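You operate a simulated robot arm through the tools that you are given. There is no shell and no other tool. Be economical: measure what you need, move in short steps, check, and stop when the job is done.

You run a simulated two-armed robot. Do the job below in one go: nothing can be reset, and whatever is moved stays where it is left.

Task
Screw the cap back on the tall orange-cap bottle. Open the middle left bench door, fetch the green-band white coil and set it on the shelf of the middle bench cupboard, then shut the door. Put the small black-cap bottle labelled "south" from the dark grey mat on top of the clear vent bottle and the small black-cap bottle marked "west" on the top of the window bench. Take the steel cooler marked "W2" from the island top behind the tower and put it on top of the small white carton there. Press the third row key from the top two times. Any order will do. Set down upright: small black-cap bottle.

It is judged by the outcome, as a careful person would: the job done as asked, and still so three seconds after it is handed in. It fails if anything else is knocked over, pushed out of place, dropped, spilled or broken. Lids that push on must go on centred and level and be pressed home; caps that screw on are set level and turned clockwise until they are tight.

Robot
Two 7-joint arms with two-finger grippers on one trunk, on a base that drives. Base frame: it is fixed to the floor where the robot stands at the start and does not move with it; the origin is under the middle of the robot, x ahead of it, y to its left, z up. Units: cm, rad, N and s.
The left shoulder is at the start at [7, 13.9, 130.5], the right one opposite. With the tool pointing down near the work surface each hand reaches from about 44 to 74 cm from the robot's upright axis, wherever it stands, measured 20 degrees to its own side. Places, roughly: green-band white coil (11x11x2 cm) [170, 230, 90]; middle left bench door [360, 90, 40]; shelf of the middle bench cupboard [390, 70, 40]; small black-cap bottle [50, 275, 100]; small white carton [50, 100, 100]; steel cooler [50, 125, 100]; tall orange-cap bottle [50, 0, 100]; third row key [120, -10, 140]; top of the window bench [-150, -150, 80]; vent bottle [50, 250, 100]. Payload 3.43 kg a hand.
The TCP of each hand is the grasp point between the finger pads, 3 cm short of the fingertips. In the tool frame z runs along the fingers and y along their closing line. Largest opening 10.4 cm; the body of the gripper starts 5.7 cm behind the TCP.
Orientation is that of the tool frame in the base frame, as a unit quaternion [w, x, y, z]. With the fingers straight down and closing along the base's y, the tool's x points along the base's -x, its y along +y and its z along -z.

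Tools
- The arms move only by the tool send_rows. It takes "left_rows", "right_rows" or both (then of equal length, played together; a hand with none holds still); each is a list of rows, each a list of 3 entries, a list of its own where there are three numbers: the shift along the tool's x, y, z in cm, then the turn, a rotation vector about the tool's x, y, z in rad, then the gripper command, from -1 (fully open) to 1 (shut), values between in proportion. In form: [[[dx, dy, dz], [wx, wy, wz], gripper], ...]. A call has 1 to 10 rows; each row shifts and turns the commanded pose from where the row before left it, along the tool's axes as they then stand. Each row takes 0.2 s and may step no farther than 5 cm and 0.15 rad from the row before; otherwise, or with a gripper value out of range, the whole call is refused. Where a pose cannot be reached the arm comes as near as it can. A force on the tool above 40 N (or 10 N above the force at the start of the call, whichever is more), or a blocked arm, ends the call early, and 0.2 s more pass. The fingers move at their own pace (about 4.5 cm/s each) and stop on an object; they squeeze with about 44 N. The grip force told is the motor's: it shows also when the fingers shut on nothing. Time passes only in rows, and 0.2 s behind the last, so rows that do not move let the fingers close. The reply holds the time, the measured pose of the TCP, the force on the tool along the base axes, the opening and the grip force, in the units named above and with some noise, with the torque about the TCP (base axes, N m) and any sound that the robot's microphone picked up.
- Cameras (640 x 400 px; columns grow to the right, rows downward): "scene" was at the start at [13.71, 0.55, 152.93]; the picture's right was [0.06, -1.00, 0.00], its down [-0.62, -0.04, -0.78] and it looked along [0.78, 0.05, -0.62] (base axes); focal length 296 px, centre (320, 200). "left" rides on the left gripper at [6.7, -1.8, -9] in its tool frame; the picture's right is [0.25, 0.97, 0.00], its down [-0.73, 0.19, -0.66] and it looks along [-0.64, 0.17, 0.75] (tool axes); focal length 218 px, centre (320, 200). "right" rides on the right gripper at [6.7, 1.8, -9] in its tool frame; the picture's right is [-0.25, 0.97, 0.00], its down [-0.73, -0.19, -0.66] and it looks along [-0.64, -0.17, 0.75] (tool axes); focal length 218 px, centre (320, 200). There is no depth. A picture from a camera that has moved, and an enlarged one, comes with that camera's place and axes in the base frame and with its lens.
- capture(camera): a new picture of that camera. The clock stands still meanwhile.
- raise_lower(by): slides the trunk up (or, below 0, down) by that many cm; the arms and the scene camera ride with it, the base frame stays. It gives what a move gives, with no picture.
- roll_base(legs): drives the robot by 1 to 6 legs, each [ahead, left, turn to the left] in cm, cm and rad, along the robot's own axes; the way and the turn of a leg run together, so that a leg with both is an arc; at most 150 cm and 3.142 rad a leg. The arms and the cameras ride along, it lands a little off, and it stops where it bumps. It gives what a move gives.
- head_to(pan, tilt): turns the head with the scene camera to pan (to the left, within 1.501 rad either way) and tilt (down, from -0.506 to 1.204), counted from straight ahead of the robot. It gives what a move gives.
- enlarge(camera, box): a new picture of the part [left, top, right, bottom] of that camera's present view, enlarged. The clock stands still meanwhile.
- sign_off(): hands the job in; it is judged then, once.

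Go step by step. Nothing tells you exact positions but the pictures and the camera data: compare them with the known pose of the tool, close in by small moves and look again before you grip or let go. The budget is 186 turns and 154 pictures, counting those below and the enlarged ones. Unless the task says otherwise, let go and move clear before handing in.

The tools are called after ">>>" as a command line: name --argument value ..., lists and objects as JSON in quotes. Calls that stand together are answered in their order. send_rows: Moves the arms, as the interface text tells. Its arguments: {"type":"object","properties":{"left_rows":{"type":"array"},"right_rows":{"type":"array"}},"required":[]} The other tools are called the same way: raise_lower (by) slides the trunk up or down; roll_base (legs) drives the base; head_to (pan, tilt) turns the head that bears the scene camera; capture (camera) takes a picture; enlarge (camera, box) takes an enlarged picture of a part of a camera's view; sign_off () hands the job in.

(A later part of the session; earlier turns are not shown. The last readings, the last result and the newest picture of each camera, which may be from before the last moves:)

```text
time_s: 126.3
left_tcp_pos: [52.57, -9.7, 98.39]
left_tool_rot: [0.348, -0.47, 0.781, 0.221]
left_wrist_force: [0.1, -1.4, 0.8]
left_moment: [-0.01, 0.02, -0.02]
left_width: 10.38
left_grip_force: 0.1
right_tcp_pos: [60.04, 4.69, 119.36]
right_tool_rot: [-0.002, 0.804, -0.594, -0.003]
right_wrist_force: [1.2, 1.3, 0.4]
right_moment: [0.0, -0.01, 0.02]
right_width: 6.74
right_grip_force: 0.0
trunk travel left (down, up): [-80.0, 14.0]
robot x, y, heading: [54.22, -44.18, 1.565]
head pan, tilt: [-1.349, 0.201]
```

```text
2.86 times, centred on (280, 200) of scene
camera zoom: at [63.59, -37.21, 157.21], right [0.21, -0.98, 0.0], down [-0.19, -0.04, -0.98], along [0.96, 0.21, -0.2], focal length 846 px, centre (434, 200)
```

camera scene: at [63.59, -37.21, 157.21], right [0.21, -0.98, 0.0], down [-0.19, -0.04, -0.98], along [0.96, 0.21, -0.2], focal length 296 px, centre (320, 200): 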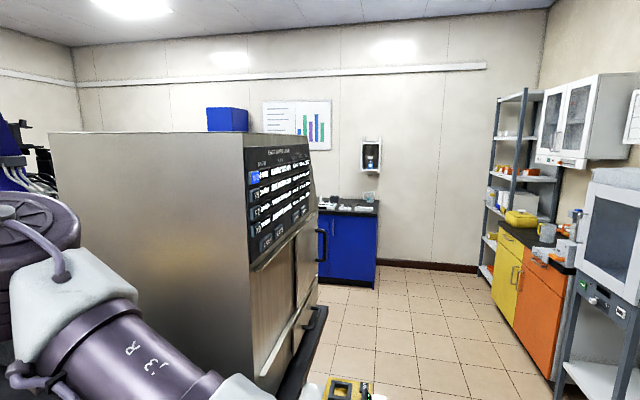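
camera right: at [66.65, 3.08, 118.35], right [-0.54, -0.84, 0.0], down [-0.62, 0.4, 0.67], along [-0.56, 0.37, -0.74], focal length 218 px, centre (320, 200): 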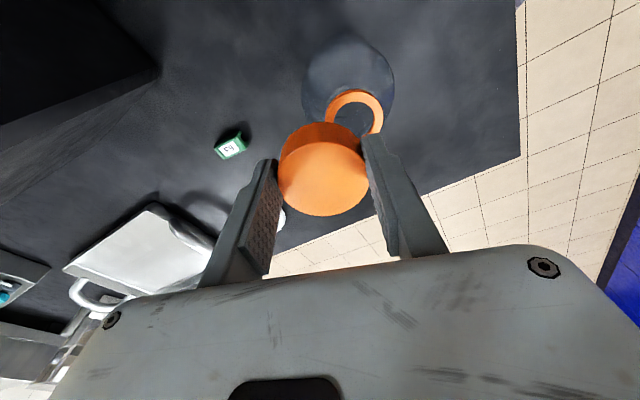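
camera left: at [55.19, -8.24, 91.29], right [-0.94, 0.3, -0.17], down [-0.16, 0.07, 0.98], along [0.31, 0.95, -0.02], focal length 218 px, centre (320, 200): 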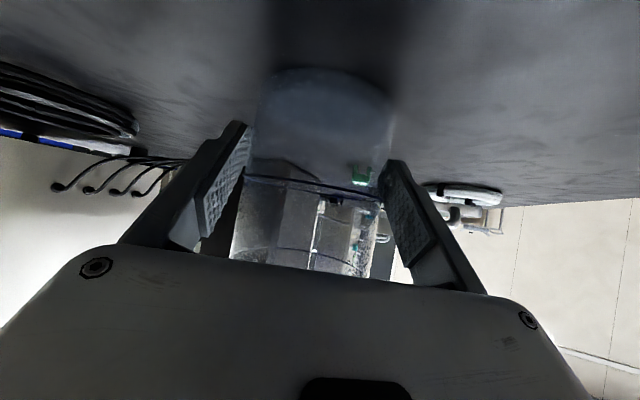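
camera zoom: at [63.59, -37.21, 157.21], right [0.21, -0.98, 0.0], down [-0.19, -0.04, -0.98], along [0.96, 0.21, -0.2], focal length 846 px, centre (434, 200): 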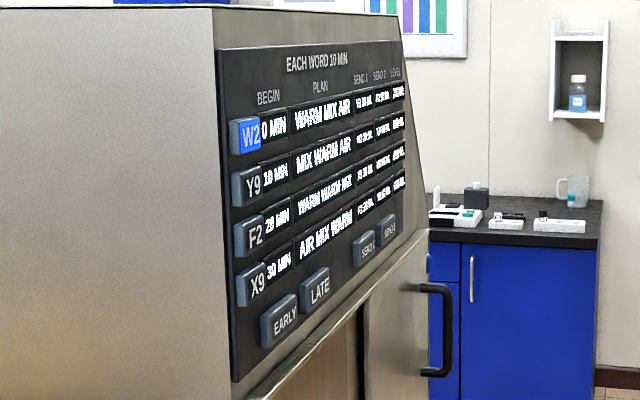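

The third key from the top is "F2", near [120, −11, 142] on the tower's −y face. I raise the left hand, back away from the island, and drive along to stand before the panel.

>>> send_rows --left_rows '[[[-3, 0, -2.64], [0, 0, 0], 0], [[-3, 0, -2.64], [0, 0, 0], 0], [[-3, 0, -2.64], [0, 0, 0], 0], [[-3, 0, -2.64], [0, 0, 0], 0], [[-3, 0, -2.64], [0, 0, 0], 0], [[0, 0, 0], [0, 0, 0], 0]]' --right_rows '[[[0, 0, -3], [0, 0, 0.15], 1], [[0, 0, -3], [0, 0, 0.1], 1], [[0, 0, 0], [0, 0, 0], 1], [[0, 0, 0], [0, 0, 0], 1], [[0, 0, 0], [0, 0, 0], 1], [[0, 0, 0], [0, 0, 0], 1]]'

>>> roll_base --legs '[[-27, 0, 0], [0, -48, 0]]'

>>> send_rows --right_rows '[[[0, 0, 0], [0, -0.15, 0], 1], [[0, 0, 0], [0, -0.15, 0], 1], [[0, 0, 0], [0, -0.15, 0], 1], [[0, 0, 0], [0, -0.15, 0], 1], [[0, 0, 0], [0, -0.15, 0], 1], [[0, 0, 0], [0, -0.15, 0], 1], [[0, 0, 0], [0, -0.15, 0], 1], [[0, 0, 0], [0, -0.15, 0], 1], [[0, 0, 0], [0, -0.15, 0], 1], [[0, 0, 0], [0, -0.15, 0], 1]]'

>>> head_to --pan -0.4 --tilt 0.4

>>> capture --camera "scene"

>>> capture --camera "right"

```text
time_s: 127.7
left_tcp_pos: [54.91, -4.13, 106.69]
left_tool_rot: [0.354, -0.463, 0.782, 0.222]
left_wrist_force: [-0.5, 0.0, 0.0]
left_moment: [-0.01, -0.05, 0.0]
left_width: 5.2
left_grip_force: 0.1
left hand out of reach, approached as far as the arm can: row 1, 2, 3, 4, 5
right_tcp_pos: [59.97, 4.87, 125.18]
right_tool_rot: [-0.001, 0.724, -0.69, -0.004]
right_wrist_force: [-0.6, -0.4, 0.4]
right_moment: [0.01, -0.02, 0.02]
right_width: 0.0
right_grip_force: 35.1
trunk travel left (down, up): [-80.0, 14.0]
robot x, y, heading: [54.58, -44.24, 1.566]
head pan, tilt: [-1.349, 0.201]
```

```text
time_s: 132.2
left_tcp_pos: [103.6, -31.68, 106.69]
left_tool_rot: [0.353, -0.468, 0.779, 0.223]
left_wrist_force: [-0.2, 0.4, -0.2]
left_moment: [-0.01, -0.03, 0.0]
left_width: 5.2
left_grip_force: 0.1
right_tcp_pos: [108.6, -22.82, 125.27]
right_tool_rot: [-0.002, 0.728, -0.686, -0.003]
right_wrist_force: [-0.7, -0.1, 0.1]
right_moment: [0.01, -0.02, -0.01]
right_width: 0.01
right_grip_force: 34.6
trunk travel left (down, up): [-80.0, 14.0]
robot x, y, heading: [103.93, -71.38, 1.577]
head pan, tilt: [-1.349, 0.201]
```

```text
time_s: 133.9
left_tcp_pos: [103.8, -32.35, 106.89]
left_tool_rot: [0.354, -0.466, 0.779, 0.225]
left_wrist_force: [0.1, 1.3, -0.3]
left_moment: [-0.01, 0.03, 0.02]
left_width: 5.2
left_grip_force: 0.1
right_tcp_pos: [117.74, -13.74, 132.82]
right_tool_rot: [-0.356, 0.626, -0.576, -0.386]
right_wrist_force: [-8.8, -22.5, 0.8]
right_moment: [0.04, -0.22, 0.11]
right_width: 0.0
right_grip_force: 34.7
right hand out of reach, approached as far as the arm can: row 2, 3, 4, 5, 6, 7, 8
trunk travel left (down, up): [-80.0, 14.0]
robot x, y, heading: [103.93, -71.69, 1.582]
head pan, tilt: [-1.349, 0.201]
stopped in row 8 (right hand): the force on the tool passed its limit at 43 N (the readings are from after the stop); the commanded pose is now the measured one
```

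```text
time_s: 135.1
left_tcp_pos: [103.55, -32.47, 106.91]
left_tool_rot: [0.355, -0.467, 0.778, 0.225]
left_wrist_force: [0.1, -0.3, 0.1]
left_moment: [0.0, 0.03, -0.04]
left_width: 5.17
left_grip_force: 0.1
right_tcp_pos: [117.79, -13.68, 132.77]
right_tool_rot: [-0.36, 0.624, -0.578, -0.383]
right_wrist_force: [-8.8, -30.2, -2.5]
right_moment: [0.0, 0.01, 0.03]
right_width: 0.01
right_grip_force: 34.7
trunk travel left (down, up): [-80.0, 14.0]
robot x, y, heading: [103.52, -71.93, 1.578]
head pan, tilt: [-0.4, 0.4]
```

```text
77 pictures are left
camera scene: at [107.04, -59.3, 155.45], right [0.92, -0.38, 0.0], down [-0.15, -0.35, -0.92], along [0.35, 0.85, -0.38], focal length 296 px, centre (320, 200)
```

scene: 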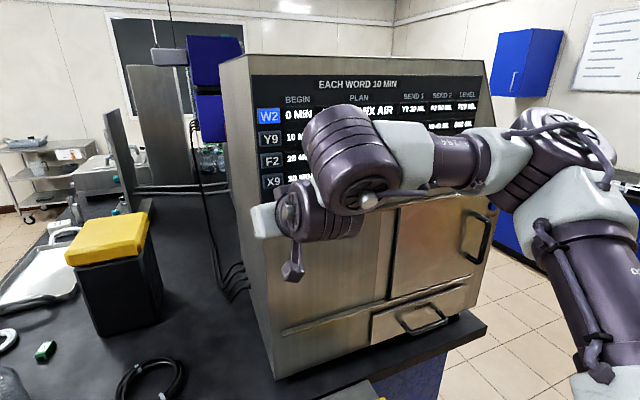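

```text
76 pictures are left
camera right: at [116.88, -24.89, 130.85], right [-0.97, 0.04, 0.22], down [0.21, -0.25, 0.95], along [0.09, 0.97, 0.23], focal length 218 px, centre (320, 200)
```

right: 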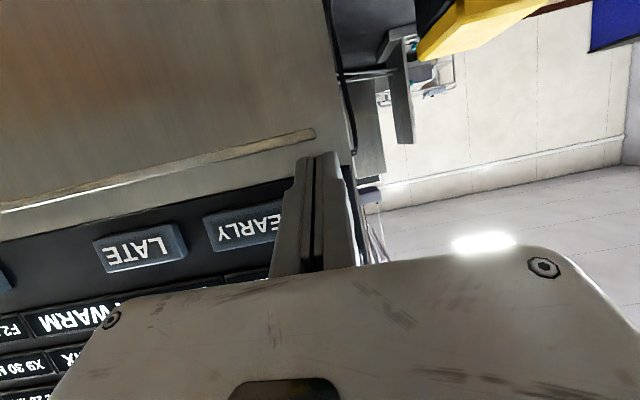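

My closed fingertips touched the blank panel just below "X9" while turning. I back off, rise to the F2 row, and level the tool more.

>>> send_rows --right_rows '[[[2.14, 0.3, -4.28], [0, 0, 0], 1], [[-2.98, 0, -1.49], [0, 0, 0], 1], [[-2.98, 0, -1.49], [0, 0, 0], 1], [[-2.98, 0, -1.49], [0, 0, 0], 1], [[0, 0, 0], [0, 0, 0], 1]]'

>>> capture --camera "right"

>>> enlarge --camera "scene" --box '[220, 60, 400, 260]'

```text
time_s: 135.7
left_tcp_pos: [103.63, -31.65, 106.74]
left_tool_rot: [0.352, -0.469, 0.778, 0.224]
left_wrist_force: [-0.7, 0.8, -0.6]
left_moment: [0.02, -0.01, -0.01]
left_width: 5.2
left_grip_force: 0.0
right_tcp_pos: [119.66, -14.44, 134.08]
right_tool_rot: [-0.349, 0.632, -0.58, -0.378]
right_wrist_force: [-1.6, -2.1, 0.3]
right_moment: [-0.02, -0.05, -0.09]
right_width: 0.0
right_grip_force: 34.4
right hand out of reach, approached as far as the arm can: row 1
trunk travel left (down, up): [-80.0, 14.0]
robot x, y, heading: [103.72, -71.84, 1.578]
head pan, tilt: [-0.4, 0.4]
heard: click
stopped in row 2 (right hand): the force on the tool passed its limit at 53 N (the readings are from after the stop); the commanded pose is now the measured one
```

```text
75 pictures are left
camera right: at [118.94, -25.62, 132.51], right [-0.97, 0.04, 0.22], down [0.21, -0.22, 0.95], along [0.09, 0.97, 0.21], focal length 218 px, centre (320, 200)
```

right: 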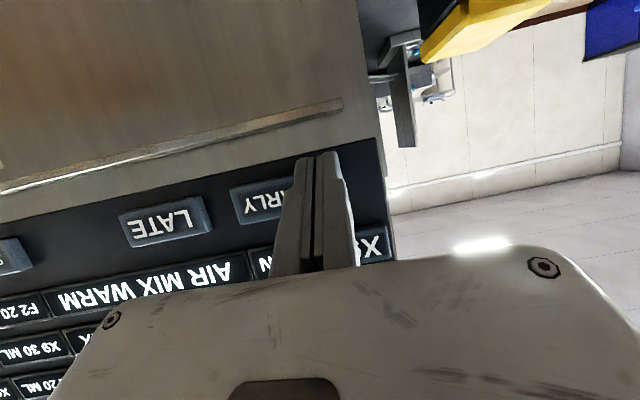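

```text
2.00 times, centred on (310, 160) of scene
camera zoom: at [107.24, -58.11, 155.34], right [0.92, -0.38, 0.0], down [-0.15, -0.36, -0.92], along [0.35, 0.85, -0.39], focal length 592 px, centre (340, 280)
```

zoom: 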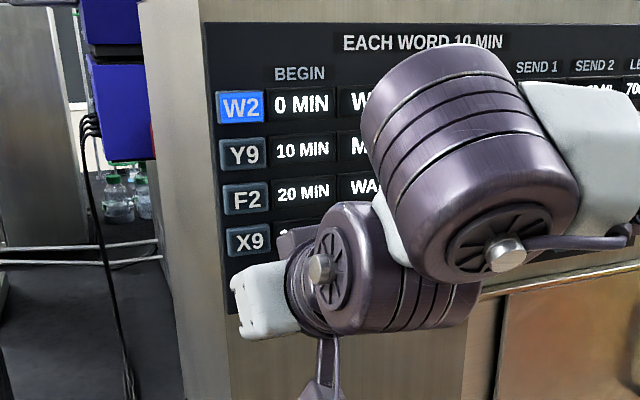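

A click was heard, so a fingertip may have touched "EARLY". I back the base straight away to clear the panel and then examine it.

>>> roll_base --legs '[[-14, 0, 0]]'

>>> send_rows --right_rows '[[[-2.98, 0, -1.49], [0, 0, 0], 1], [[-2.98, 0, -1.49], [0, 0, 0], 1], [[-2.98, 0, -1.49], [0, 0, 0], 1]]'

>>> capture --camera "scene"

```text
time_s: 137.0
left_tcp_pos: [103.6, -45.24, 106.62]
left_tool_rot: [0.352, -0.471, 0.777, 0.225]
left_wrist_force: [1.0, 0.2, -0.3]
left_moment: [0.01, 0.0, -0.02]
left_width: 5.2
left_grip_force: 0.0
right_tcp_pos: [119.63, -27.94, 133.92]
right_tool_rot: [-0.347, 0.634, -0.579, -0.376]
right_wrist_force: [0.2, -0.4, 0.3]
right_moment: [-0.01, 0.03, -0.02]
right_width: 0.02
right_grip_force: 35.2
trunk travel left (down, up): [-80.0, 14.0]
robot x, y, heading: [103.66, -85.44, 1.585]
head pan, tilt: [-0.4, 0.4]
```

```text
time_s: 137.8
left_tcp_pos: [103.5, -45.6, 106.68]
left_tool_rot: [0.352, -0.471, 0.777, 0.225]
left_wrist_force: [0.4, 0.7, -1.2]
left_moment: [0.03, -0.01, -0.01]
left_width: 5.2
left_grip_force: 0.1
right_tcp_pos: [119.46, -28.43, 144.32]
right_tool_rot: [-0.349, 0.634, -0.579, -0.377]
right_wrist_force: [0.7, 0.4, 0.2]
right_moment: [0.01, 0.05, -0.01]
right_width: 0.0
right_grip_force: 34.3
trunk travel left (down, up): [-80.0, 14.0]
robot x, y, heading: [103.82, -85.4, 1.585]
head pan, tilt: [-0.4, 0.4]
```

```text
73 pictures are left
camera scene: at [107.28, -72.21, 155.37], right [0.93, -0.38, 0.0], down [-0.15, -0.36, -0.92], along [0.35, 0.85, -0.39], focal length 296 px, centre (320, 200)
```

scene: 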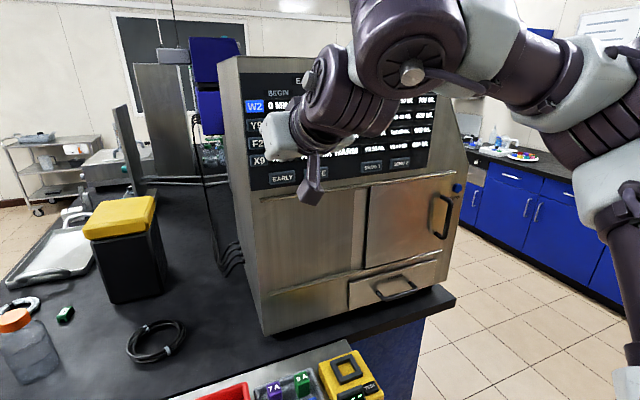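

No reading on the panel has changed (W2 was and is at 0 MIN). I drive 9 cm forward so that the fingertip stays clear, then aim at F2.

>>> roll_base --legs '[[9, 0, 0]]'

>>> enlarge --camera "scene" --box '[220, 50, 480, 230]'

>>> capture --camera "right"

```text
time_s: 138.9
left_tcp_pos: [103.52, -37.0, 106.76]
left_tool_rot: [0.352, -0.471, 0.777, 0.225]
left_wrist_force: [-0.1, -0.4, 0.2]
left_moment: [0.0, 0.0, 0.04]
left_width: 5.22
left_grip_force: 0.1
right_tcp_pos: [119.41, -19.88, 144.39]
right_tool_rot: [-0.349, 0.633, -0.579, -0.378]
right_wrist_force: [-0.3, -0.3, 0.8]
right_moment: [-0.03, -0.01, 0.03]
right_width: 0.0
right_grip_force: 35.0
trunk travel left (down, up): [-80.0, 14.0]
robot x, y, heading: [103.66, -76.93, 1.587]
head pan, tilt: [-0.4, 0.4]
```

```text
2.22 times, centred on (350, 140) of scene
camera zoom: at [107.19, -63.65, 155.4], right [0.93, -0.38, 0.0], down [-0.15, -0.36, -0.92], along [0.35, 0.85, -0.39], focal length 658 px, centre (253, 333)
```

zoom: 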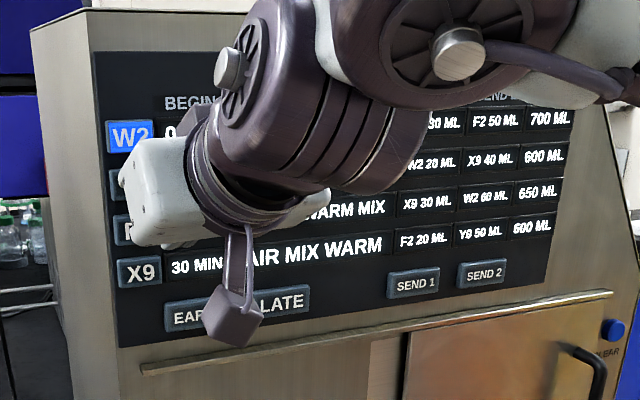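

```text
71 pictures are left
camera right: at [118.7, -31.08, 142.73], right [-0.98, 0.03, 0.22], down [0.21, -0.22, 0.95], along [0.08, 0.98, 0.21], focal length 218 px, centre (320, 200)
```

right: 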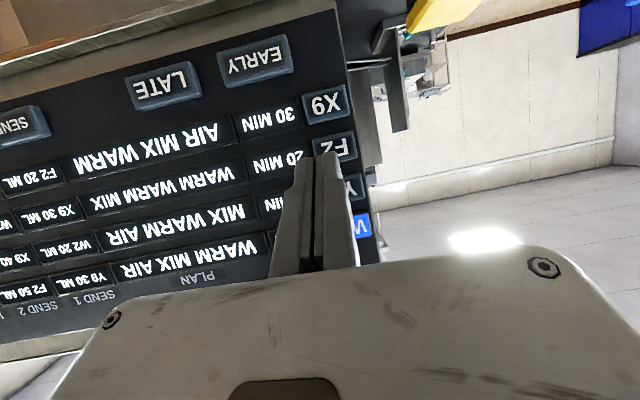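

F2 measures about [118.1, −11.3, 142.4]. I line the fingertip up, advance to 2 cm short of it, and check.

>>> send_rows --right_rows '[[[1.32, 1.0, 0.8], [0, 0, 0], 1], [[-0.94, -0.17, 1.76], [0, 0, 0], 1], [[-0.7, -0.13, 1.32], [0, 0, 0], 1], [[0, 0, 0], [0, 0, 0], 1]]'

>>> capture --camera "right"

```text
time_s: 139.9
left_tcp_pos: [103.44, -36.82, 106.79]
left_tool_rot: [0.352, -0.47, 0.777, 0.224]
left_wrist_force: [-0.4, 0.6, 1.3]
left_moment: [0.0, 0.01, 0.03]
left_width: 5.19
left_grip_force: 0.1
right_tcp_pos: [118.34, -16.21, 142.82]
right_tool_rot: [-0.349, 0.633, -0.579, -0.377]
right_wrist_force: [-0.3, 0.3, 1.0]
right_moment: [0.0, -0.03, 0.0]
right_width: 0.0
right_grip_force: 34.4
trunk travel left (down, up): [-80.0, 14.0]
robot x, y, heading: [103.84, -76.82, 1.581]
head pan, tilt: [-0.4, 0.4]
```

```text
70 pictures are left
camera right: at [117.68, -27.37, 141.24], right [-0.98, 0.03, 0.22], down [0.21, -0.22, 0.95], along [0.08, 0.98, 0.21], focal length 218 px, centre (320, 200)
```

right: 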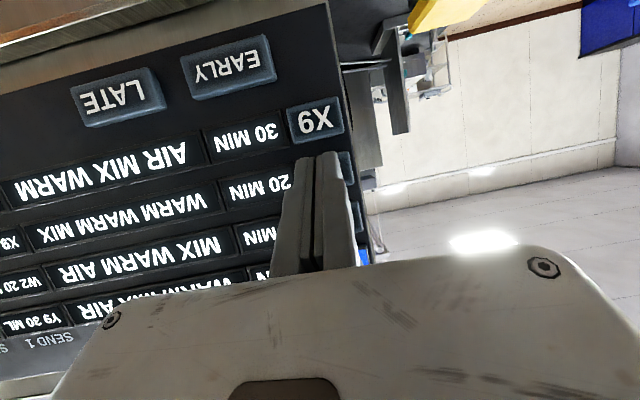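

>>> send_rows --right_rows '[[[-0.28, -0.05, 0.53], [0, 0, 0], 1], [[-0.28, -0.05, 0.53], [0, 0, 0], 1], [[-0.14, -0.03, 0.26], [0, 0, 0], 1], [[-0.14, -0.03, 0.26], [0, 0, 0], 1]]'

```text
time_s: 140.9
left_tcp_pos: [103.43, -36.79, 106.7]
left_tool_rot: [0.353, -0.47, 0.778, 0.224]
left_wrist_force: [0.1, -0.1, 1.0]
left_moment: [0.01, 0.0, 0.02]
left_width: 5.22
left_grip_force: 0.1
right_tcp_pos: [118.39, -14.17, 142.69]
right_tool_rot: [-0.348, 0.633, -0.579, -0.378]
right_wrist_force: [-0.1, -1.5, -0.4]
right_moment: [0.01, 0.02, -0.02]
right_width: 0.0
right_grip_force: 34.7
trunk travel left (down, up): [-80.0, 14.0]
robot x, y, heading: [103.57, -76.85, 1.582]
head pan, tilt: [-0.4, 0.4]
heard: click
```

A click. I back off 1.5 cm and look at whether F2 lit up.

>>> send_rows --right_rows '[[[0.28, 0.05, -0.53], [0, 0, 0], 1], [[0.42, 0.07, -0.79], [0, 0, 0], 1], [[0, 0, 0], [0, 0, 0], 1]]'

>>> enlarge --camera "scene" --box '[220, 50, 400, 230]'

>>> capture --camera "right"

```text
time_s: 141.7
left_tcp_pos: [103.32, -36.69, 106.67]
left_tool_rot: [0.351, -0.471, 0.777, 0.225]
left_wrist_force: [-0.4, -0.6, -0.4]
left_moment: [0.01, 0.0, 0.03]
left_width: 5.21
left_grip_force: 0.1
right_tcp_pos: [118.35, -15.72, 142.6]
right_tool_rot: [-0.348, 0.634, -0.578, -0.378]
right_wrist_force: [0.3, 0.0, -0.4]
right_moment: [-0.02, -0.02, 0.0]
right_width: 0.0
right_grip_force: 34.4
trunk travel left (down, up): [-80.0, 14.0]
robot x, y, heading: [103.81, -76.79, 1.586]
head pan, tilt: [-0.4, 0.4]
```

```text
2.22 times, centred on (310, 140) of scene
camera zoom: at [107.2, -63.19, 155.35], right [0.93, -0.38, 0.0], down [-0.15, -0.36, -0.92], along [0.35, 0.85, -0.39], focal length 658 px, centre (342, 333)
```

zoom: 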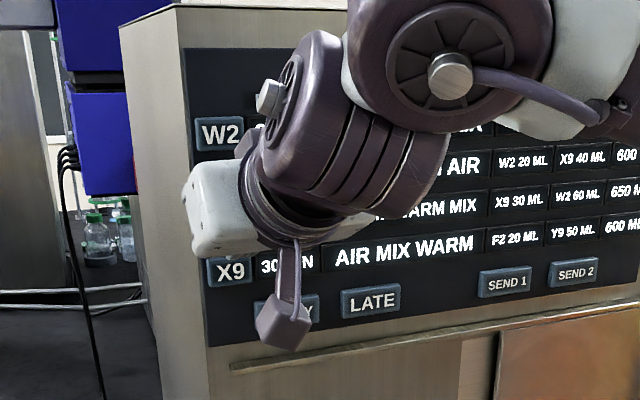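

```text
68 pictures are left
camera right: at [117.66, -27.02, 140.97], right [-0.98, 0.04, 0.22], down [0.21, -0.22, 0.95], along [0.08, 0.98, 0.2], focal length 218 px, centre (320, 200)
```

right: 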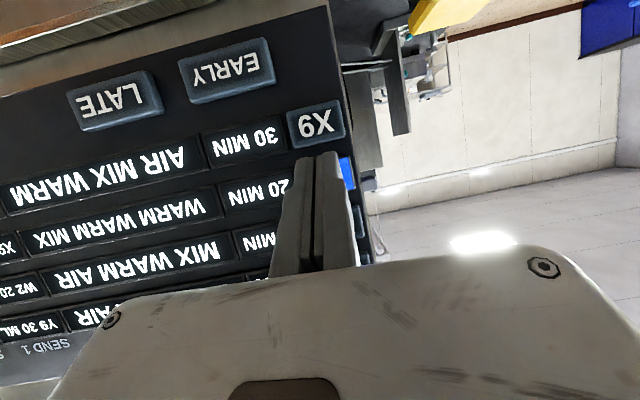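

F2 is now lit and W2 unlit. I press it the second time, then back off with a little more distance.

>>> send_rows --right_rows '[[[-0.28, -0.05, 0.53], [0, 0, 0], 1], [[-0.21, -0.04, 0.4], [0, 0, 0], 1], [[-0.14, -0.03, 0.26], [0, 0, 0], 1], [[-0.1, -0.02, 0.18], [0, 0, 0], 1]]'

>>> send_rows --right_rows '[[[0.28, 0.05, -0.53], [0, 0, 0], 1], [[0.42, 0.07, -0.79], [0, 0, 0], 1], [[0, 0, 0], [0, 0, 0], 1]]'

>>> roll_base --legs '[[-15, 0, 0]]'

>>> enlarge --camera "right" --box '[160, 20, 400, 260]'

```text
time_s: 142.7
left_tcp_pos: [103.41, -36.77, 106.59]
left_tool_rot: [0.352, -0.471, 0.777, 0.224]
left_wrist_force: [-1.3, 0.1, 0.7]
left_moment: [0.01, 0.0, -0.02]
left_width: 5.17
left_grip_force: 0.0
right_tcp_pos: [118.47, -13.97, 142.59]
right_tool_rot: [-0.349, 0.633, -0.58, -0.376]
right_wrist_force: [0.4, -2.2, -0.1]
right_moment: [-0.01, 0.04, -0.03]
right_width: 0.0
right_grip_force: 34.4
trunk travel left (down, up): [-80.0, 14.0]
robot x, y, heading: [103.54, -76.78, 1.589]
head pan, tilt: [-0.4, 0.4]
heard: click
```

```text
time_s: 143.5
left_tcp_pos: [103.5, -36.66, 106.67]
left_tool_rot: [0.352, -0.471, 0.777, 0.224]
left_wrist_force: [0.5, -0.9, -0.8]
left_moment: [-0.02, 0.0, -0.01]
left_width: 5.19
left_grip_force: 0.0
right_tcp_pos: [118.47, -15.45, 142.5]
right_tool_rot: [-0.349, 0.633, -0.58, -0.376]
right_wrist_force: [0.7, -0.1, -0.3]
right_moment: [-0.01, 0.02, 0.01]
right_width: 0.02
right_grip_force: 34.9
trunk travel left (down, up): [-80.0, 14.0]
robot x, y, heading: [103.57, -76.69, 1.584]
head pan, tilt: [-0.4, 0.4]
```

```text
time_s: 144.9
left_tcp_pos: [103.34, -51.59, 106.53]
left_tool_rot: [0.351, -0.473, 0.777, 0.224]
left_wrist_force: [-0.1, 0.3, -0.3]
left_moment: [-0.03, 0.02, -0.03]
left_width: 5.19
left_grip_force: 0.0
right_tcp_pos: [118.49, -30.16, 142.23]
right_tool_rot: [-0.347, 0.635, -0.578, -0.377]
right_wrist_force: [0.2, 0.6, -0.8]
right_moment: [-0.03, 0.0, 0.03]
right_width: 0.0
right_grip_force: 34.7
trunk travel left (down, up): [-80.0, 14.0]
robot x, y, heading: [103.84, -91.63, 1.59]
head pan, tilt: [-0.4, 0.4]
```

```text
1.67 times, centred on (280, 140) of right
camera zoom: at [117.81, -41.52, 140.72], right [-0.98, 0.03, 0.22], down [0.21, -0.21, 0.96], along [0.08, 0.98, 0.2], focal length 364 px, centre (387, 300)
```

zoom: 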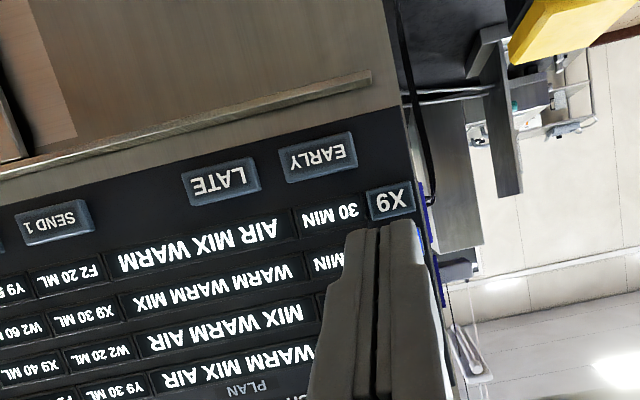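

Both F2 presses clicked. Now I fold both hands back to pointing down before driving to the long front side of the island.

>>> send_rows --left_rows '[[[0, 0, 0], [0, 0.142, 0], 0], [[0, 0, 0], [0, 0.142, 0], 0], [[0, 0, 0], [0, 0.142, 0], 0], [[0, 0, 0], [0, 0.142, 0], 0], [[0, 0, 0], [0, 0.142, 0], 0], [[0, 0, 0], [0, 0.142, 0], 0], [[0, 0, -4], [0, 0, -0.125], 0], [[0, 0, -4], [0, 0, -0.125], 0], [[0, 0, -4], [0, 0, -0.125], 0], [[0, 0, -4], [0, 0, -0.125], 0]]' --right_rows '[[[0, 0, 0], [0, 0.15, 0], 0], [[0, 0, 0], [0, 0.15, 0], 0], [[0, 0, 0], [0, 0.15, 0], 0], [[0, 0, 0], [0, 0.15, 0], 0], [[0, 0, 0], [0, 0.15, 0], 0], [[0, 0, 0], [0, 0.15, 0], 0], [[0, 0, 0], [0, 0.15, 0], 0], [[3, 0, 4], [0, 0.03, 0], 0], [[3, 0, 4], [0, 0, 0], 0], [[3, 0, 4], [0, 0, 0], 0]]'

>>> roll_base --legs '[[0, 120, 0]]'

>>> head_to --pan -0.5 --tilt 0.5

>>> capture --camera "scene"

```text
time_s: 147.1
left_tcp_pos: [102.93, -49.89, 112.02]
left_tool_rot: [-0.338, 0.67, -0.651, -0.111]
left_wrist_force: [0.2, 0.0, 0.8]
left_moment: [0.02, -0.02, -0.04]
left_width: 5.22
left_grip_force: 0.1
left hand out of reach, approached as far as the arm can: row 2, 3, 4, 5, 6, 7, 8, 9, 10
right_tcp_pos: [118.74, -36.1, 128.64]
right_tool_rot: [-0.085, 0.732, -0.669, -0.09]
right_wrist_force: [-1.0, -0.5, 0.7]
right_moment: [-0.02, -0.04, -0.01]
right_width: 5.2
right_grip_force: 0.0
right hand out of reach, approached as far as the arm can: row 6, 7
trunk travel left (down, up): [-80.0, 14.0]
robot x, y, heading: [104.31, -91.98, 1.588]
head pan, tilt: [-0.4, 0.4]
```

```text
time_s: 153.0
left_tcp_pos: [-13.29, -51.66, 111.85]
left_tool_rot: [-0.338, 0.666, -0.656, -0.112]
left_wrist_force: [-0.2, -0.5, 0.0]
left_moment: [0.03, 0.01, 0.04]
left_width: 5.2
left_grip_force: 0.1
right_tcp_pos: [2.51, -37.91, 128.53]
right_tool_rot: [-0.085, 0.731, -0.671, -0.09]
right_wrist_force: [0.4, 0.1, -0.1]
right_moment: [0.03, 0.02, 0.0]
right_width: 5.2
right_grip_force: 0.1
trunk travel left (down, up): [-80.0, 14.0]
robot x, y, heading: [-13.22, -93.71, 1.583]
head pan, tilt: [-0.4, 0.4]
```

```text
time_s: 153.7
left_tcp_pos: [-13.42, -51.56, 111.87]
left_tool_rot: [-0.338, 0.666, -0.655, -0.112]
left_wrist_force: [0.1, -0.3, -0.4]
left_moment: [0.02, 0.0, -0.03]
left_width: 5.21
left_grip_force: 0.0
right_tcp_pos: [2.36, -37.86, 128.6]
right_tool_rot: [-0.085, 0.731, -0.672, -0.089]
right_wrist_force: [-0.6, 0.5, 0.2]
right_moment: [0.0, 0.0, 0.02]
right_width: 5.21
right_grip_force: 0.0
trunk travel left (down, up): [-80.0, 14.0]
robot x, y, heading: [-13.04, -93.67, 1.582]
head pan, tilt: [-0.499, 0.499]
```

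```text
66 pictures are left
camera scene: at [-8.63, -80.48, 154.44], right [0.88, -0.47, 0.0], down [-0.22, -0.42, -0.88], along [0.41, 0.78, -0.48], focal length 296 px, centre (320, 200)
```

scene: 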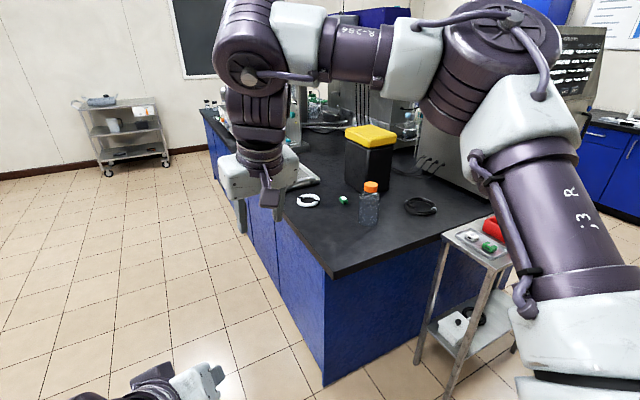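

The floor is free. I drive along the island's front side to about y=60 and look before turning.

>>> roll_base --legs '[[0, 10, 0], [150, 0, 0]]'

>>> head_to --pan -0.75 --tilt 0.5

>>> capture --camera "scene"

```text
time_s: 161.9
left_tcp_pos: [-21.75, 100.12, 111.9]
left_tool_rot: [0.339, -0.658, 0.664, 0.107]
left_wrist_force: [-0.4, 0.6, -0.8]
left_moment: [0.0, 0.03, 0.0]
left_width: 5.2
left_grip_force: 0.0
right_tcp_pos: [-5.64, 113.41, 128.66]
right_tool_rot: [-0.087, 0.721, -0.681, -0.088]
right_wrist_force: [-0.7, 0.4, 0.2]
right_moment: [-0.01, -0.03, 0.01]
right_width: 5.2
right_grip_force: 0.0
trunk travel left (down, up): [-80.0, 14.0]
robot x, y, heading: [-22.61, 57.86, 1.551]
head pan, tilt: [-0.499, 0.499]
```

```text
time_s: 162.7
left_tcp_pos: [-21.68, 100.18, 111.93]
left_tool_rot: [0.339, -0.657, 0.664, 0.107]
left_wrist_force: [-0.1, -0.1, 1.1]
left_moment: [0.0, -0.03, 0.03]
left_width: 5.21
left_grip_force: 0.1
right_tcp_pos: [-5.47, 113.49, 128.55]
right_tool_rot: [-0.087, 0.721, -0.682, -0.088]
right_wrist_force: [-0.4, 0.3, 0.9]
right_moment: [-0.02, -0.02, -0.01]
right_width: 5.21
right_grip_force: 0.0
trunk travel left (down, up): [-80.0, 14.0]
robot x, y, heading: [-22.36, 58.27, 1.556]
head pan, tilt: [-0.75, 0.499]
```

```text
65 pictures are left
camera scene: at [-15.94, 69.83, 154.44], right [0.72, -0.69, 0.0], down [-0.33, -0.35, -0.88], along [0.61, 0.63, -0.48], focal length 296 px, centre (320, 200)
```

scene: 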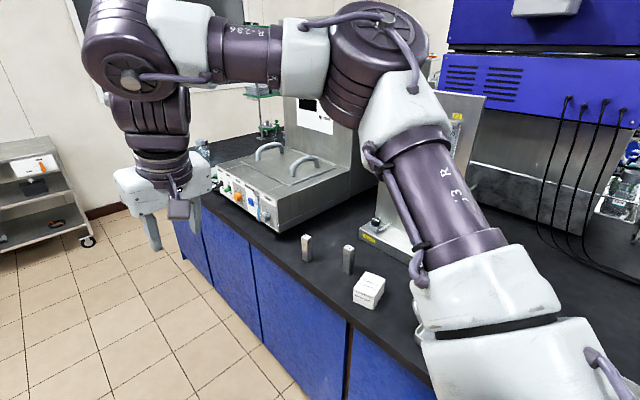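

Two small steel coolers and the white carton stand near the island edge. I zoom in to find "W2".

>>> enlarge --camera "scene" --box '[290, 225, 400, 315]'

```text
4.44 times, centred on (345, 270) of scene
camera zoom: at [-15.94, 69.83, 154.44], right [0.72, -0.69, 0.0], down [-0.33, -0.35, -0.88], along [0.61, 0.63, -0.48], focal length 1316 px, centre (209, -111)
```

zoom: 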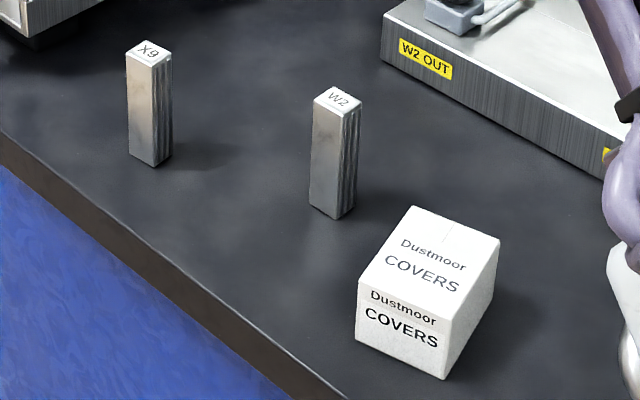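

W2 is the cooler beside the carton: about [44, 117.5], top z≈95; the carton is centred at about [39.8, 106], top ≈90.5. I turn to face the island and move in front of them.

>>> roll_base --legs '[[0, 0, -1.556], [0, 70, 0], [12, 0, 0]]'

>>> head_to --pan -0.2 --tilt 0.8

>>> capture --camera "scene"

>>> capture --camera "right"

```text
time_s: 171.2
left_tcp_pos: [31.56, 128.54, 112.21]
left_tool_rot: [0.318, -0.003, 0.934, -0.162]
left_wrist_force: [0.1, -0.6, 0.8]
left_moment: [-0.02, -0.01, 0.0]
left_width: 5.22
left_grip_force: 0.1
right_tcp_pos: [44.91, 112.59, 128.59]
right_tool_rot: [0.124, -0.036, 0.992, 0.002]
right_wrist_force: [-0.5, 0.9, -0.2]
right_moment: [0.02, -0.02, 0.0]
right_width: 5.17
right_grip_force: 0.0
trunk travel left (down, up): [-80.0, 14.0]
robot x, y, heading: [-10.14, 128.48, 0.007]
head pan, tilt: [-0.75, 0.499]
```

```text
time_s: 172.2
left_tcp_pos: [31.59, 128.44, 111.96]
left_tool_rot: [0.317, -0.003, 0.935, -0.161]
left_wrist_force: [0.4, 0.8, -0.5]
left_moment: [-0.04, -0.01, 0.02]
left_width: 5.19
left_grip_force: 0.1
right_tcp_pos: [45.22, 112.47, 128.72]
right_tool_rot: [0.123, -0.037, 0.992, 0.003]
right_wrist_force: [0.4, 0.5, 0.2]
right_moment: [0.03, -0.02, 0.01]
right_width: 5.18
right_grip_force: 0.0
trunk travel left (down, up): [-80.0, 14.0]
robot x, y, heading: [-10.35, 128.29, 0.003]
head pan, tilt: [-0.201, 0.799]
```

```text
63 pictures are left
camera scene: at [2.76, 126.77, 151.85], right [-0.2, -0.98, 0.0], down [-0.7, 0.14, -0.7], along [0.68, -0.14, -0.72], focal length 296 px, centre (320, 200)
```

scene: 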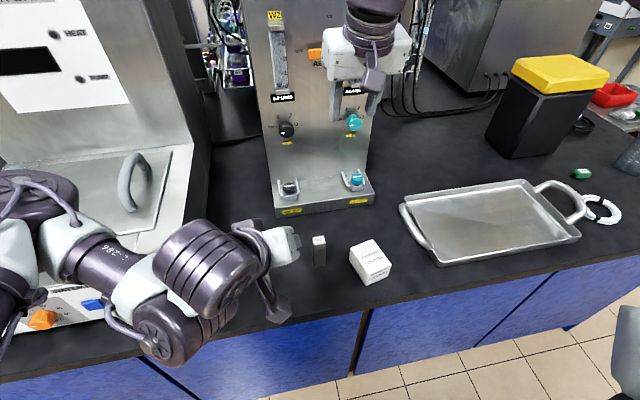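

```text
62 pictures are left
camera right: at [36.46, 113.55, 135.73], right [0.17, 0.98, 0.06], down [0.56, -0.15, 0.82], along [0.81, -0.11, -0.57], focal length 218 px, centre (320, 200)
```

right: 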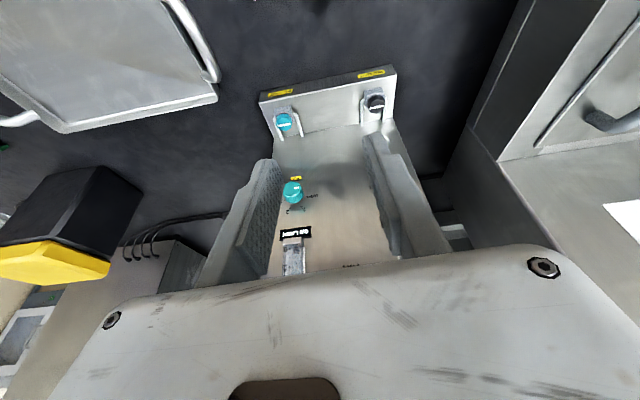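

The tower stands behind them. I level the right tool and bring it above the W2 cooler.

>>> send_rows --right_rows '[[[0, 0, 0], [0, 0.125, 0.037], -0.5], [[0, 0, 0], [0, 0.122, 0.037], -0.5], [[0.8, 3, 0], [0, 0, 0], -0.5], [[0.8, 3, 0], [0, 0, 0], -0.5], [[0, 0, 4.5], [0, 0, 0], -0.5], [[0, 0, 4.5], [0, 0, 0], -0.5], [[0, 0, 4.5], [0, 0, 0], -0.5], [[0, 0, 3.5], [0, 0, 0], -0.5], [[0, 0, 0], [0, 0, 0], -0.5]]'

>>> capture --camera "right"

```text
time_s: 174.2
left_tcp_pos: [31.62, 128.45, 111.87]
left_tool_rot: [0.317, -0.003, 0.935, -0.161]
left_wrist_force: [0.7, -0.2, 0.0]
left_moment: [0.0, -0.01, 0.01]
left_width: 5.18
left_grip_force: 0.0
right_tcp_pos: [43.35, 118.7, 111.74]
right_tool_rot: [0.0, 0.001, 1.0, 0.003]
right_wrist_force: [-0.3, 0.2, 0.3]
right_moment: [0.0, 0.0, -0.01]
right_width: 7.81
right_grip_force: 0.1
trunk travel left (down, up): [-80.0, 14.0]
robot x, y, heading: [-10.31, 128.6, 0.004]
head pan, tilt: [-0.201, 0.799]
```

```text
61 pictures are left
camera right: at [36.66, 120.28, 120.81], right [0.25, 0.97, 0.01], down [0.73, -0.19, 0.66], along [0.64, -0.16, -0.75], focal length 218 px, centre (320, 200)
```

right: 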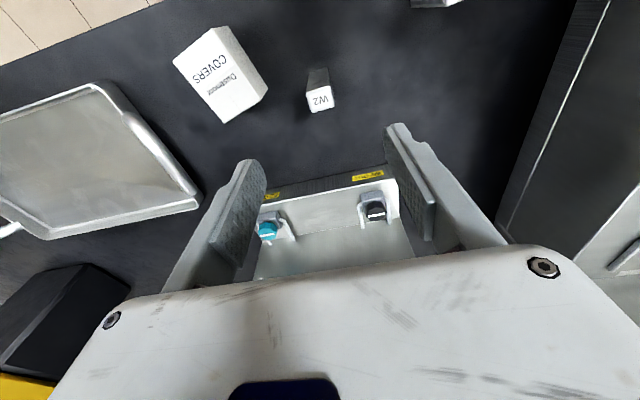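

The cooler is at about [43.8, 118.5]. I lower around it and grip.

>>> send_rows --right_rows '[[[-0.5, -0.2, 4.5], [0, 0, 0], -0.5], [[0, 0, 4.5], [0, 0, 0], -0.5], [[0, 0, 4.5], [0, 0, 0], -0.5], [[0, 0, 4], [0, 0, 0], -0.5], [[0, 0, 2.6], [0, 0, 0], -0.5], [[0, 0, 0], [0, 0, 0], -0.5]]'

>>> capture --camera "right"

```text
time_s: 175.6
left_tcp_pos: [31.69, 128.43, 111.92]
left_tool_rot: [0.317, -0.003, 0.935, -0.161]
left_wrist_force: [-0.1, -0.4, -0.6]
left_moment: [-0.03, 0.0, -0.01]
left_width: 5.18
left_grip_force: 0.1
right_tcp_pos: [44.15, 118.74, 91.64]
right_tool_rot: [0.001, -0.001, 1.0, 0.003]
right_wrist_force: [-0.3, 1.0, 0.5]
right_moment: [0.0, -0.01, -0.01]
right_width: 7.79
right_grip_force: 0.0
trunk travel left (down, up): [-80.0, 14.0]
robot x, y, heading: [-10.21, 128.25, 0.008]
head pan, tilt: [-0.201, 0.799]
```

```text
60 pictures are left
camera right: at [37.46, 120.28, 100.65], right [0.25, 0.97, 0.0], down [0.73, -0.19, 0.66], along [0.64, -0.16, -0.75], focal length 218 px, centre (320, 200)
```

right: 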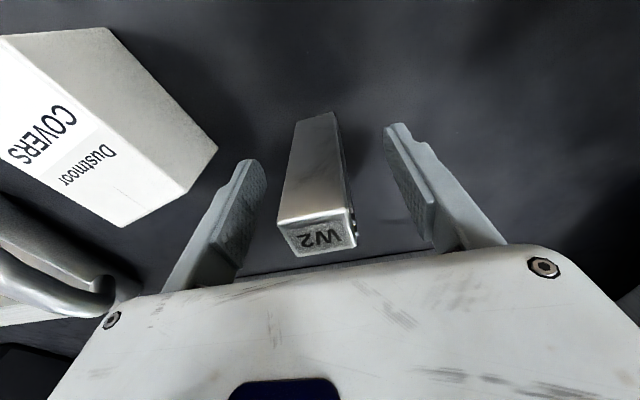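

>>> send_rows --right_rows '[[[0, 0, 0], [0, 0, 0], 1], [[0, 0, 0], [0, 0, 0], 1], [[0, 0, 0], [0, 0, 0], 1], [[0, 0, 0], [0, 0, 0], 1], [[0, 0, 0], [0, 0, 0], 1], [[0, 0, -1], [0, 0, 0], 1], [[0, 0, -2], [0, 0, 0], 1], [[0, 0, -2.5], [0, 0, 0], 1], [[0, 0, -2.5], [0, 0, 0], 1], [[0, 0, 0], [0, 0, 0], 1]]'

>>> send_rows --right_rows '[[[0.7, -2, 0], [0, 0, 0], 1], [[0.7, -2, 0], [0, 0, 0], 1], [[0.7, -2.1, 0], [0, 0, 0], 1], [[0.7, -2.1, 0], [0, 0, 0], 1], [[0.7, -2.1, 0], [0, 0, 0], 1], [[0.7, -2.1, 0], [0, 0, 0], 1], [[0, 0, 0], [0, 0, 0], 1]]'

>>> capture --camera "right"

>>> enlarge --camera "scene" --box '[290, 180, 430, 320]'

```text
time_s: 177.8
left_tcp_pos: [31.74, 128.3, 111.9]
left_tool_rot: [0.317, -0.003, 0.935, -0.161]
left_wrist_force: [0.5, 0.7, -0.1]
left_moment: [0.0, -0.03, -0.01]
left_width: 5.21
left_grip_force: 0.0
right_tcp_pos: [44.18, 118.66, 99.4]
right_tool_rot: [0.0, 0.0, 1.0, 0.002]
right_wrist_force: [-0.1, -0.7, -1.2]
right_moment: [0.04, -0.01, 0.01]
right_width: 2.7
right_grip_force: 44.0
trunk travel left (down, up): [-80.0, 14.0]
robot x, y, heading: [-10.28, 128.56, -0.005]
head pan, tilt: [-0.201, 0.799]
```

```text
time_s: 179.4
left_tcp_pos: [31.74, 128.42, 112.0]
left_tool_rot: [0.317, -0.003, 0.935, -0.162]
left_wrist_force: [0.1, -0.1, -0.9]
left_moment: [-0.02, 0.01, 0.01]
left_width: 5.21
left_grip_force: 0.1
right_tcp_pos: [40.07, 106.05, 99.43]
right_tool_rot: [0.0, 0.0, 1.0, 0.003]
right_wrist_force: [0.0, 0.6, -1.7]
right_moment: [-0.03, -0.02, -0.01]
right_width: 2.73
right_grip_force: 44.2
trunk travel left (down, up): [-80.0, 14.0]
robot x, y, heading: [-10.38, 128.54, 0.002]
head pan, tilt: [-0.201, 0.799]
```

```text
59 pictures are left
camera right: at [33.41, 107.64, 108.51], right [0.25, 0.97, 0.0], down [0.73, -0.19, 0.66], along [0.64, -0.16, -0.75], focal length 218 px, centre (320, 200)
```

right: 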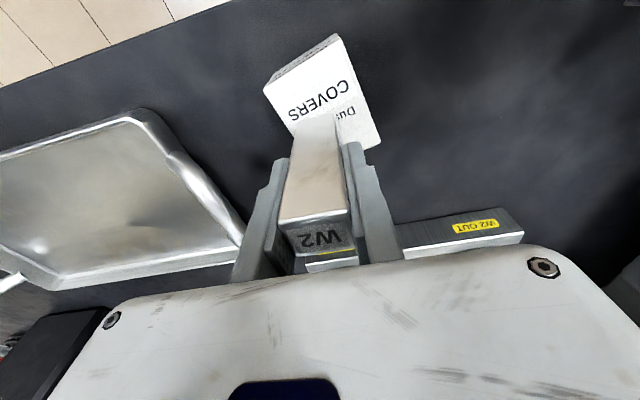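

```text
2.86 times, centred on (360, 250) of scene
camera zoom: at [2.83, 126.84, 151.84], right [-0.2, -0.98, 0.0], down [-0.7, 0.14, -0.7], along [0.68, -0.14, -0.72], focal length 846 px, centre (206, 57)
```

zoom: 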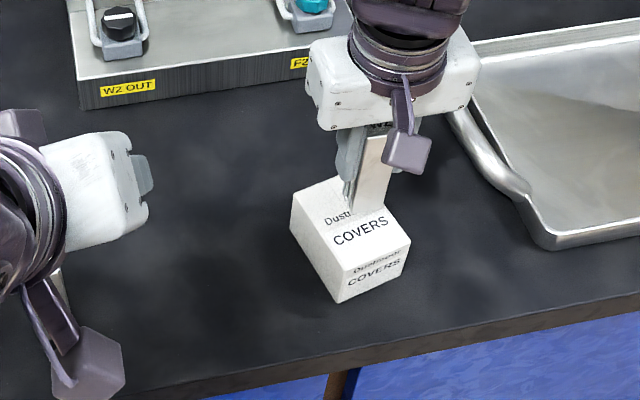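

The cooler hangs over the carton's centre. I lower it until it touches.

>>> send_rows --right_rows '[[[0, 0.2, 1.2], [0, 0, 0], 1], [[0, 0, 0.8], [0, 0, 0], 1], [[0, 0, 0.3], [0, 0, 0], 1], [[0, 0, 0.2], [0, 0, 0], 1], [[0, 0, 0], [0, 0, 0], 1]]'

```text
time_s: 180.6
left_tcp_pos: [31.59, 128.38, 111.95]
left_tool_rot: [0.318, -0.003, 0.934, -0.161]
left_wrist_force: [-1.1, -0.5, 0.6]
left_moment: [-0.03, -0.02, -0.01]
left_width: 5.2
left_grip_force: 0.1
right_tcp_pos: [40.01, 106.3, 97.14]
right_tool_rot: [0.001, 0.0, 1.0, 0.002]
right_wrist_force: [2.2, -3.9, 15.3]
right_moment: [-0.42, 0.02, 0.06]
right_width: 2.72
right_grip_force: 43.8
trunk travel left (down, up): [-80.0, 14.0]
robot x, y, heading: [-9.96, 128.45, -0.0]
head pan, tilt: [-0.201, 0.799]
```

It rests on the carton. I release and rise straight up, then check.

>>> send_rows --right_rows '[[[0, 0, -0.15], [0, 0, 0], 1], [[0, 0, 0], [0, 0, 0], 0.3], [[0, 0, 0], [0, 0, 0], -0.3], [[0, 0, 0], [0, 0, 0], -0.5], [[0, 0, 0], [0, 0, 0], -0.5], [[0, 0, -2], [0, 0, 0], -0.5], [[0, 0, -4], [0, 0, 0], -0.5], [[0, 0, -4.5], [0, 0, 0], -0.5], [[0, 0, -4.5], [0, 0, 0], -0.5], [[0, 0, -4.5], [0, 0, 0], -0.5]]'

>>> enlarge --camera "scene" --box '[250, 140, 430, 320]'

```text
time_s: 182.8
left_tcp_pos: [31.53, 128.52, 112.01]
left_tool_rot: [0.317, -0.004, 0.934, -0.162]
left_wrist_force: [-0.2, 0.0, 0.4]
left_moment: [-0.02, 0.02, -0.02]
left_width: 5.22
left_grip_force: 0.1
right_tcp_pos: [39.87, 106.35, 116.96]
right_tool_rot: [0.002, 0.0, 1.0, 0.001]
right_wrist_force: [0.3, -1.0, 0.8]
right_moment: [0.01, -0.01, 0.0]
right_width: 7.78
right_grip_force: 0.0
trunk travel left (down, up): [-80.0, 14.0]
robot x, y, heading: [-9.86, 128.45, 0.004]
head pan, tilt: [-0.201, 0.799]
```

```text
2.22 times, centred on (340, 230) of scene
camera zoom: at [2.62, 126.92, 151.85], right [-0.2, -0.98, 0.0], down [-0.7, 0.14, -0.7], along [0.68, -0.14, -0.72], focal length 658 px, centre (276, 133)
```

zoom: 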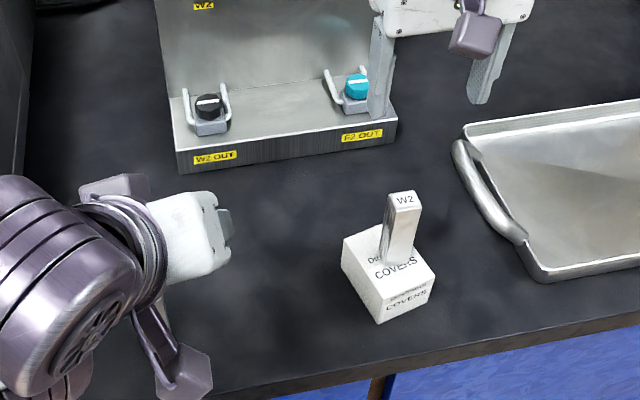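

Done: the cooler stands on the carton. Next I back off and drive along to the mat with the small bottles.

>>> roll_base --legs '[[-16, 0, 0], [0, 135, 0]]'

>>> head_to --pan 0.0 --tilt 0.65

>>> capture --camera "scene"

```text
time_s: 190.4
left_tcp_pos: [14.97, 261.35, 111.99]
left_tool_rot: [0.318, -0.009, 0.935, -0.158]
left_wrist_force: [0.3, -0.3, 0.1]
left_moment: [0.02, -0.01, -0.01]
left_width: 5.2
left_grip_force: 0.0
right_tcp_pos: [23.57, 239.28, 116.74]
right_tool_rot: [-0.001, -0.006, 1.0, 0.003]
right_wrist_force: [0.1, 0.7, -0.2]
right_moment: [0.01, 0.02, -0.01]
right_width: 7.82
right_grip_force: 0.1
trunk travel left (down, up): [-80.0, 14.0]
robot x, y, heading: [-26.9, 261.36, 0.01]
head pan, tilt: [-0.201, 0.799]
```

```text
time_s: 191.2
left_tcp_pos: [15.03, 261.46, 111.94]
left_tool_rot: [0.319, -0.009, 0.934, -0.16]
left_wrist_force: [0.1, 0.6, 0.6]
left_moment: [0.01, 0.06, 0.01]
left_width: 5.19
left_grip_force: 0.1
right_tcp_pos: [23.67, 239.41, 116.73]
right_tool_rot: [0.0, -0.006, 1.0, 0.003]
right_wrist_force: [0.5, -0.1, -0.1]
right_moment: [0.01, -0.01, 0.0]
right_width: 7.78
right_grip_force: 0.0
trunk travel left (down, up): [-80.0, 14.0]
robot x, y, heading: [-26.64, 260.73, 0.017]
head pan, tilt: [0.0, 0.649]
```

```text
56 pictures are left
camera scene: at [-13.11, 261.06, 153.1], right [0.01, -1.0, 0.0], down [-0.61, -0.01, -0.8], along [0.8, 0.01, -0.61], focal length 296 px, centre (320, 200)
```

scene: 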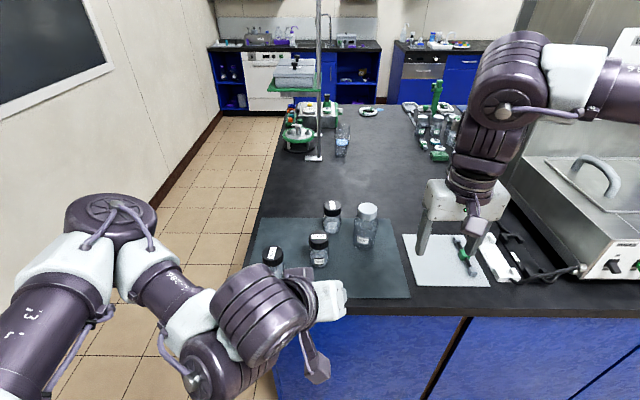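

>>> enlarge --camera "scene" --box '[240, 190, 420, 300]'

>>> enlarge --camera "scene" --box '[255, 195, 345, 285]'

```text
3.56 times, centred on (330, 245) of scene
camera zoom: at [-13.11, 261.06, 153.1], right [0.01, -1.0, 0.0], down [-0.61, -0.01, -0.8], along [0.8, 0.01, -0.61], focal length 1053 px, centre (284, 40)
```

zoom: 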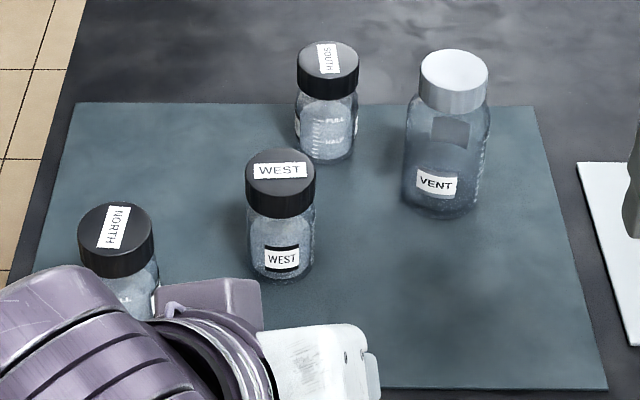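

```text
4.44 times, centred on (300, 240) of scene
camera zoom: at [-13.11, 261.06, 153.1], right [0.01, -1.0, 0.0], down [-0.61, -0.01, -0.8], along [0.8, 0.01, -0.61], focal length 1316 px, centre (409, 22)
```

zoom: 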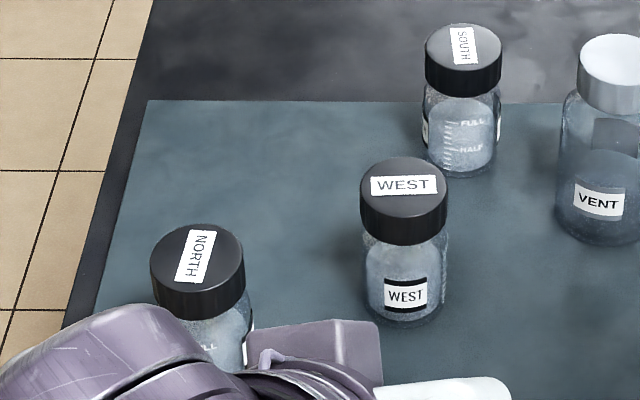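

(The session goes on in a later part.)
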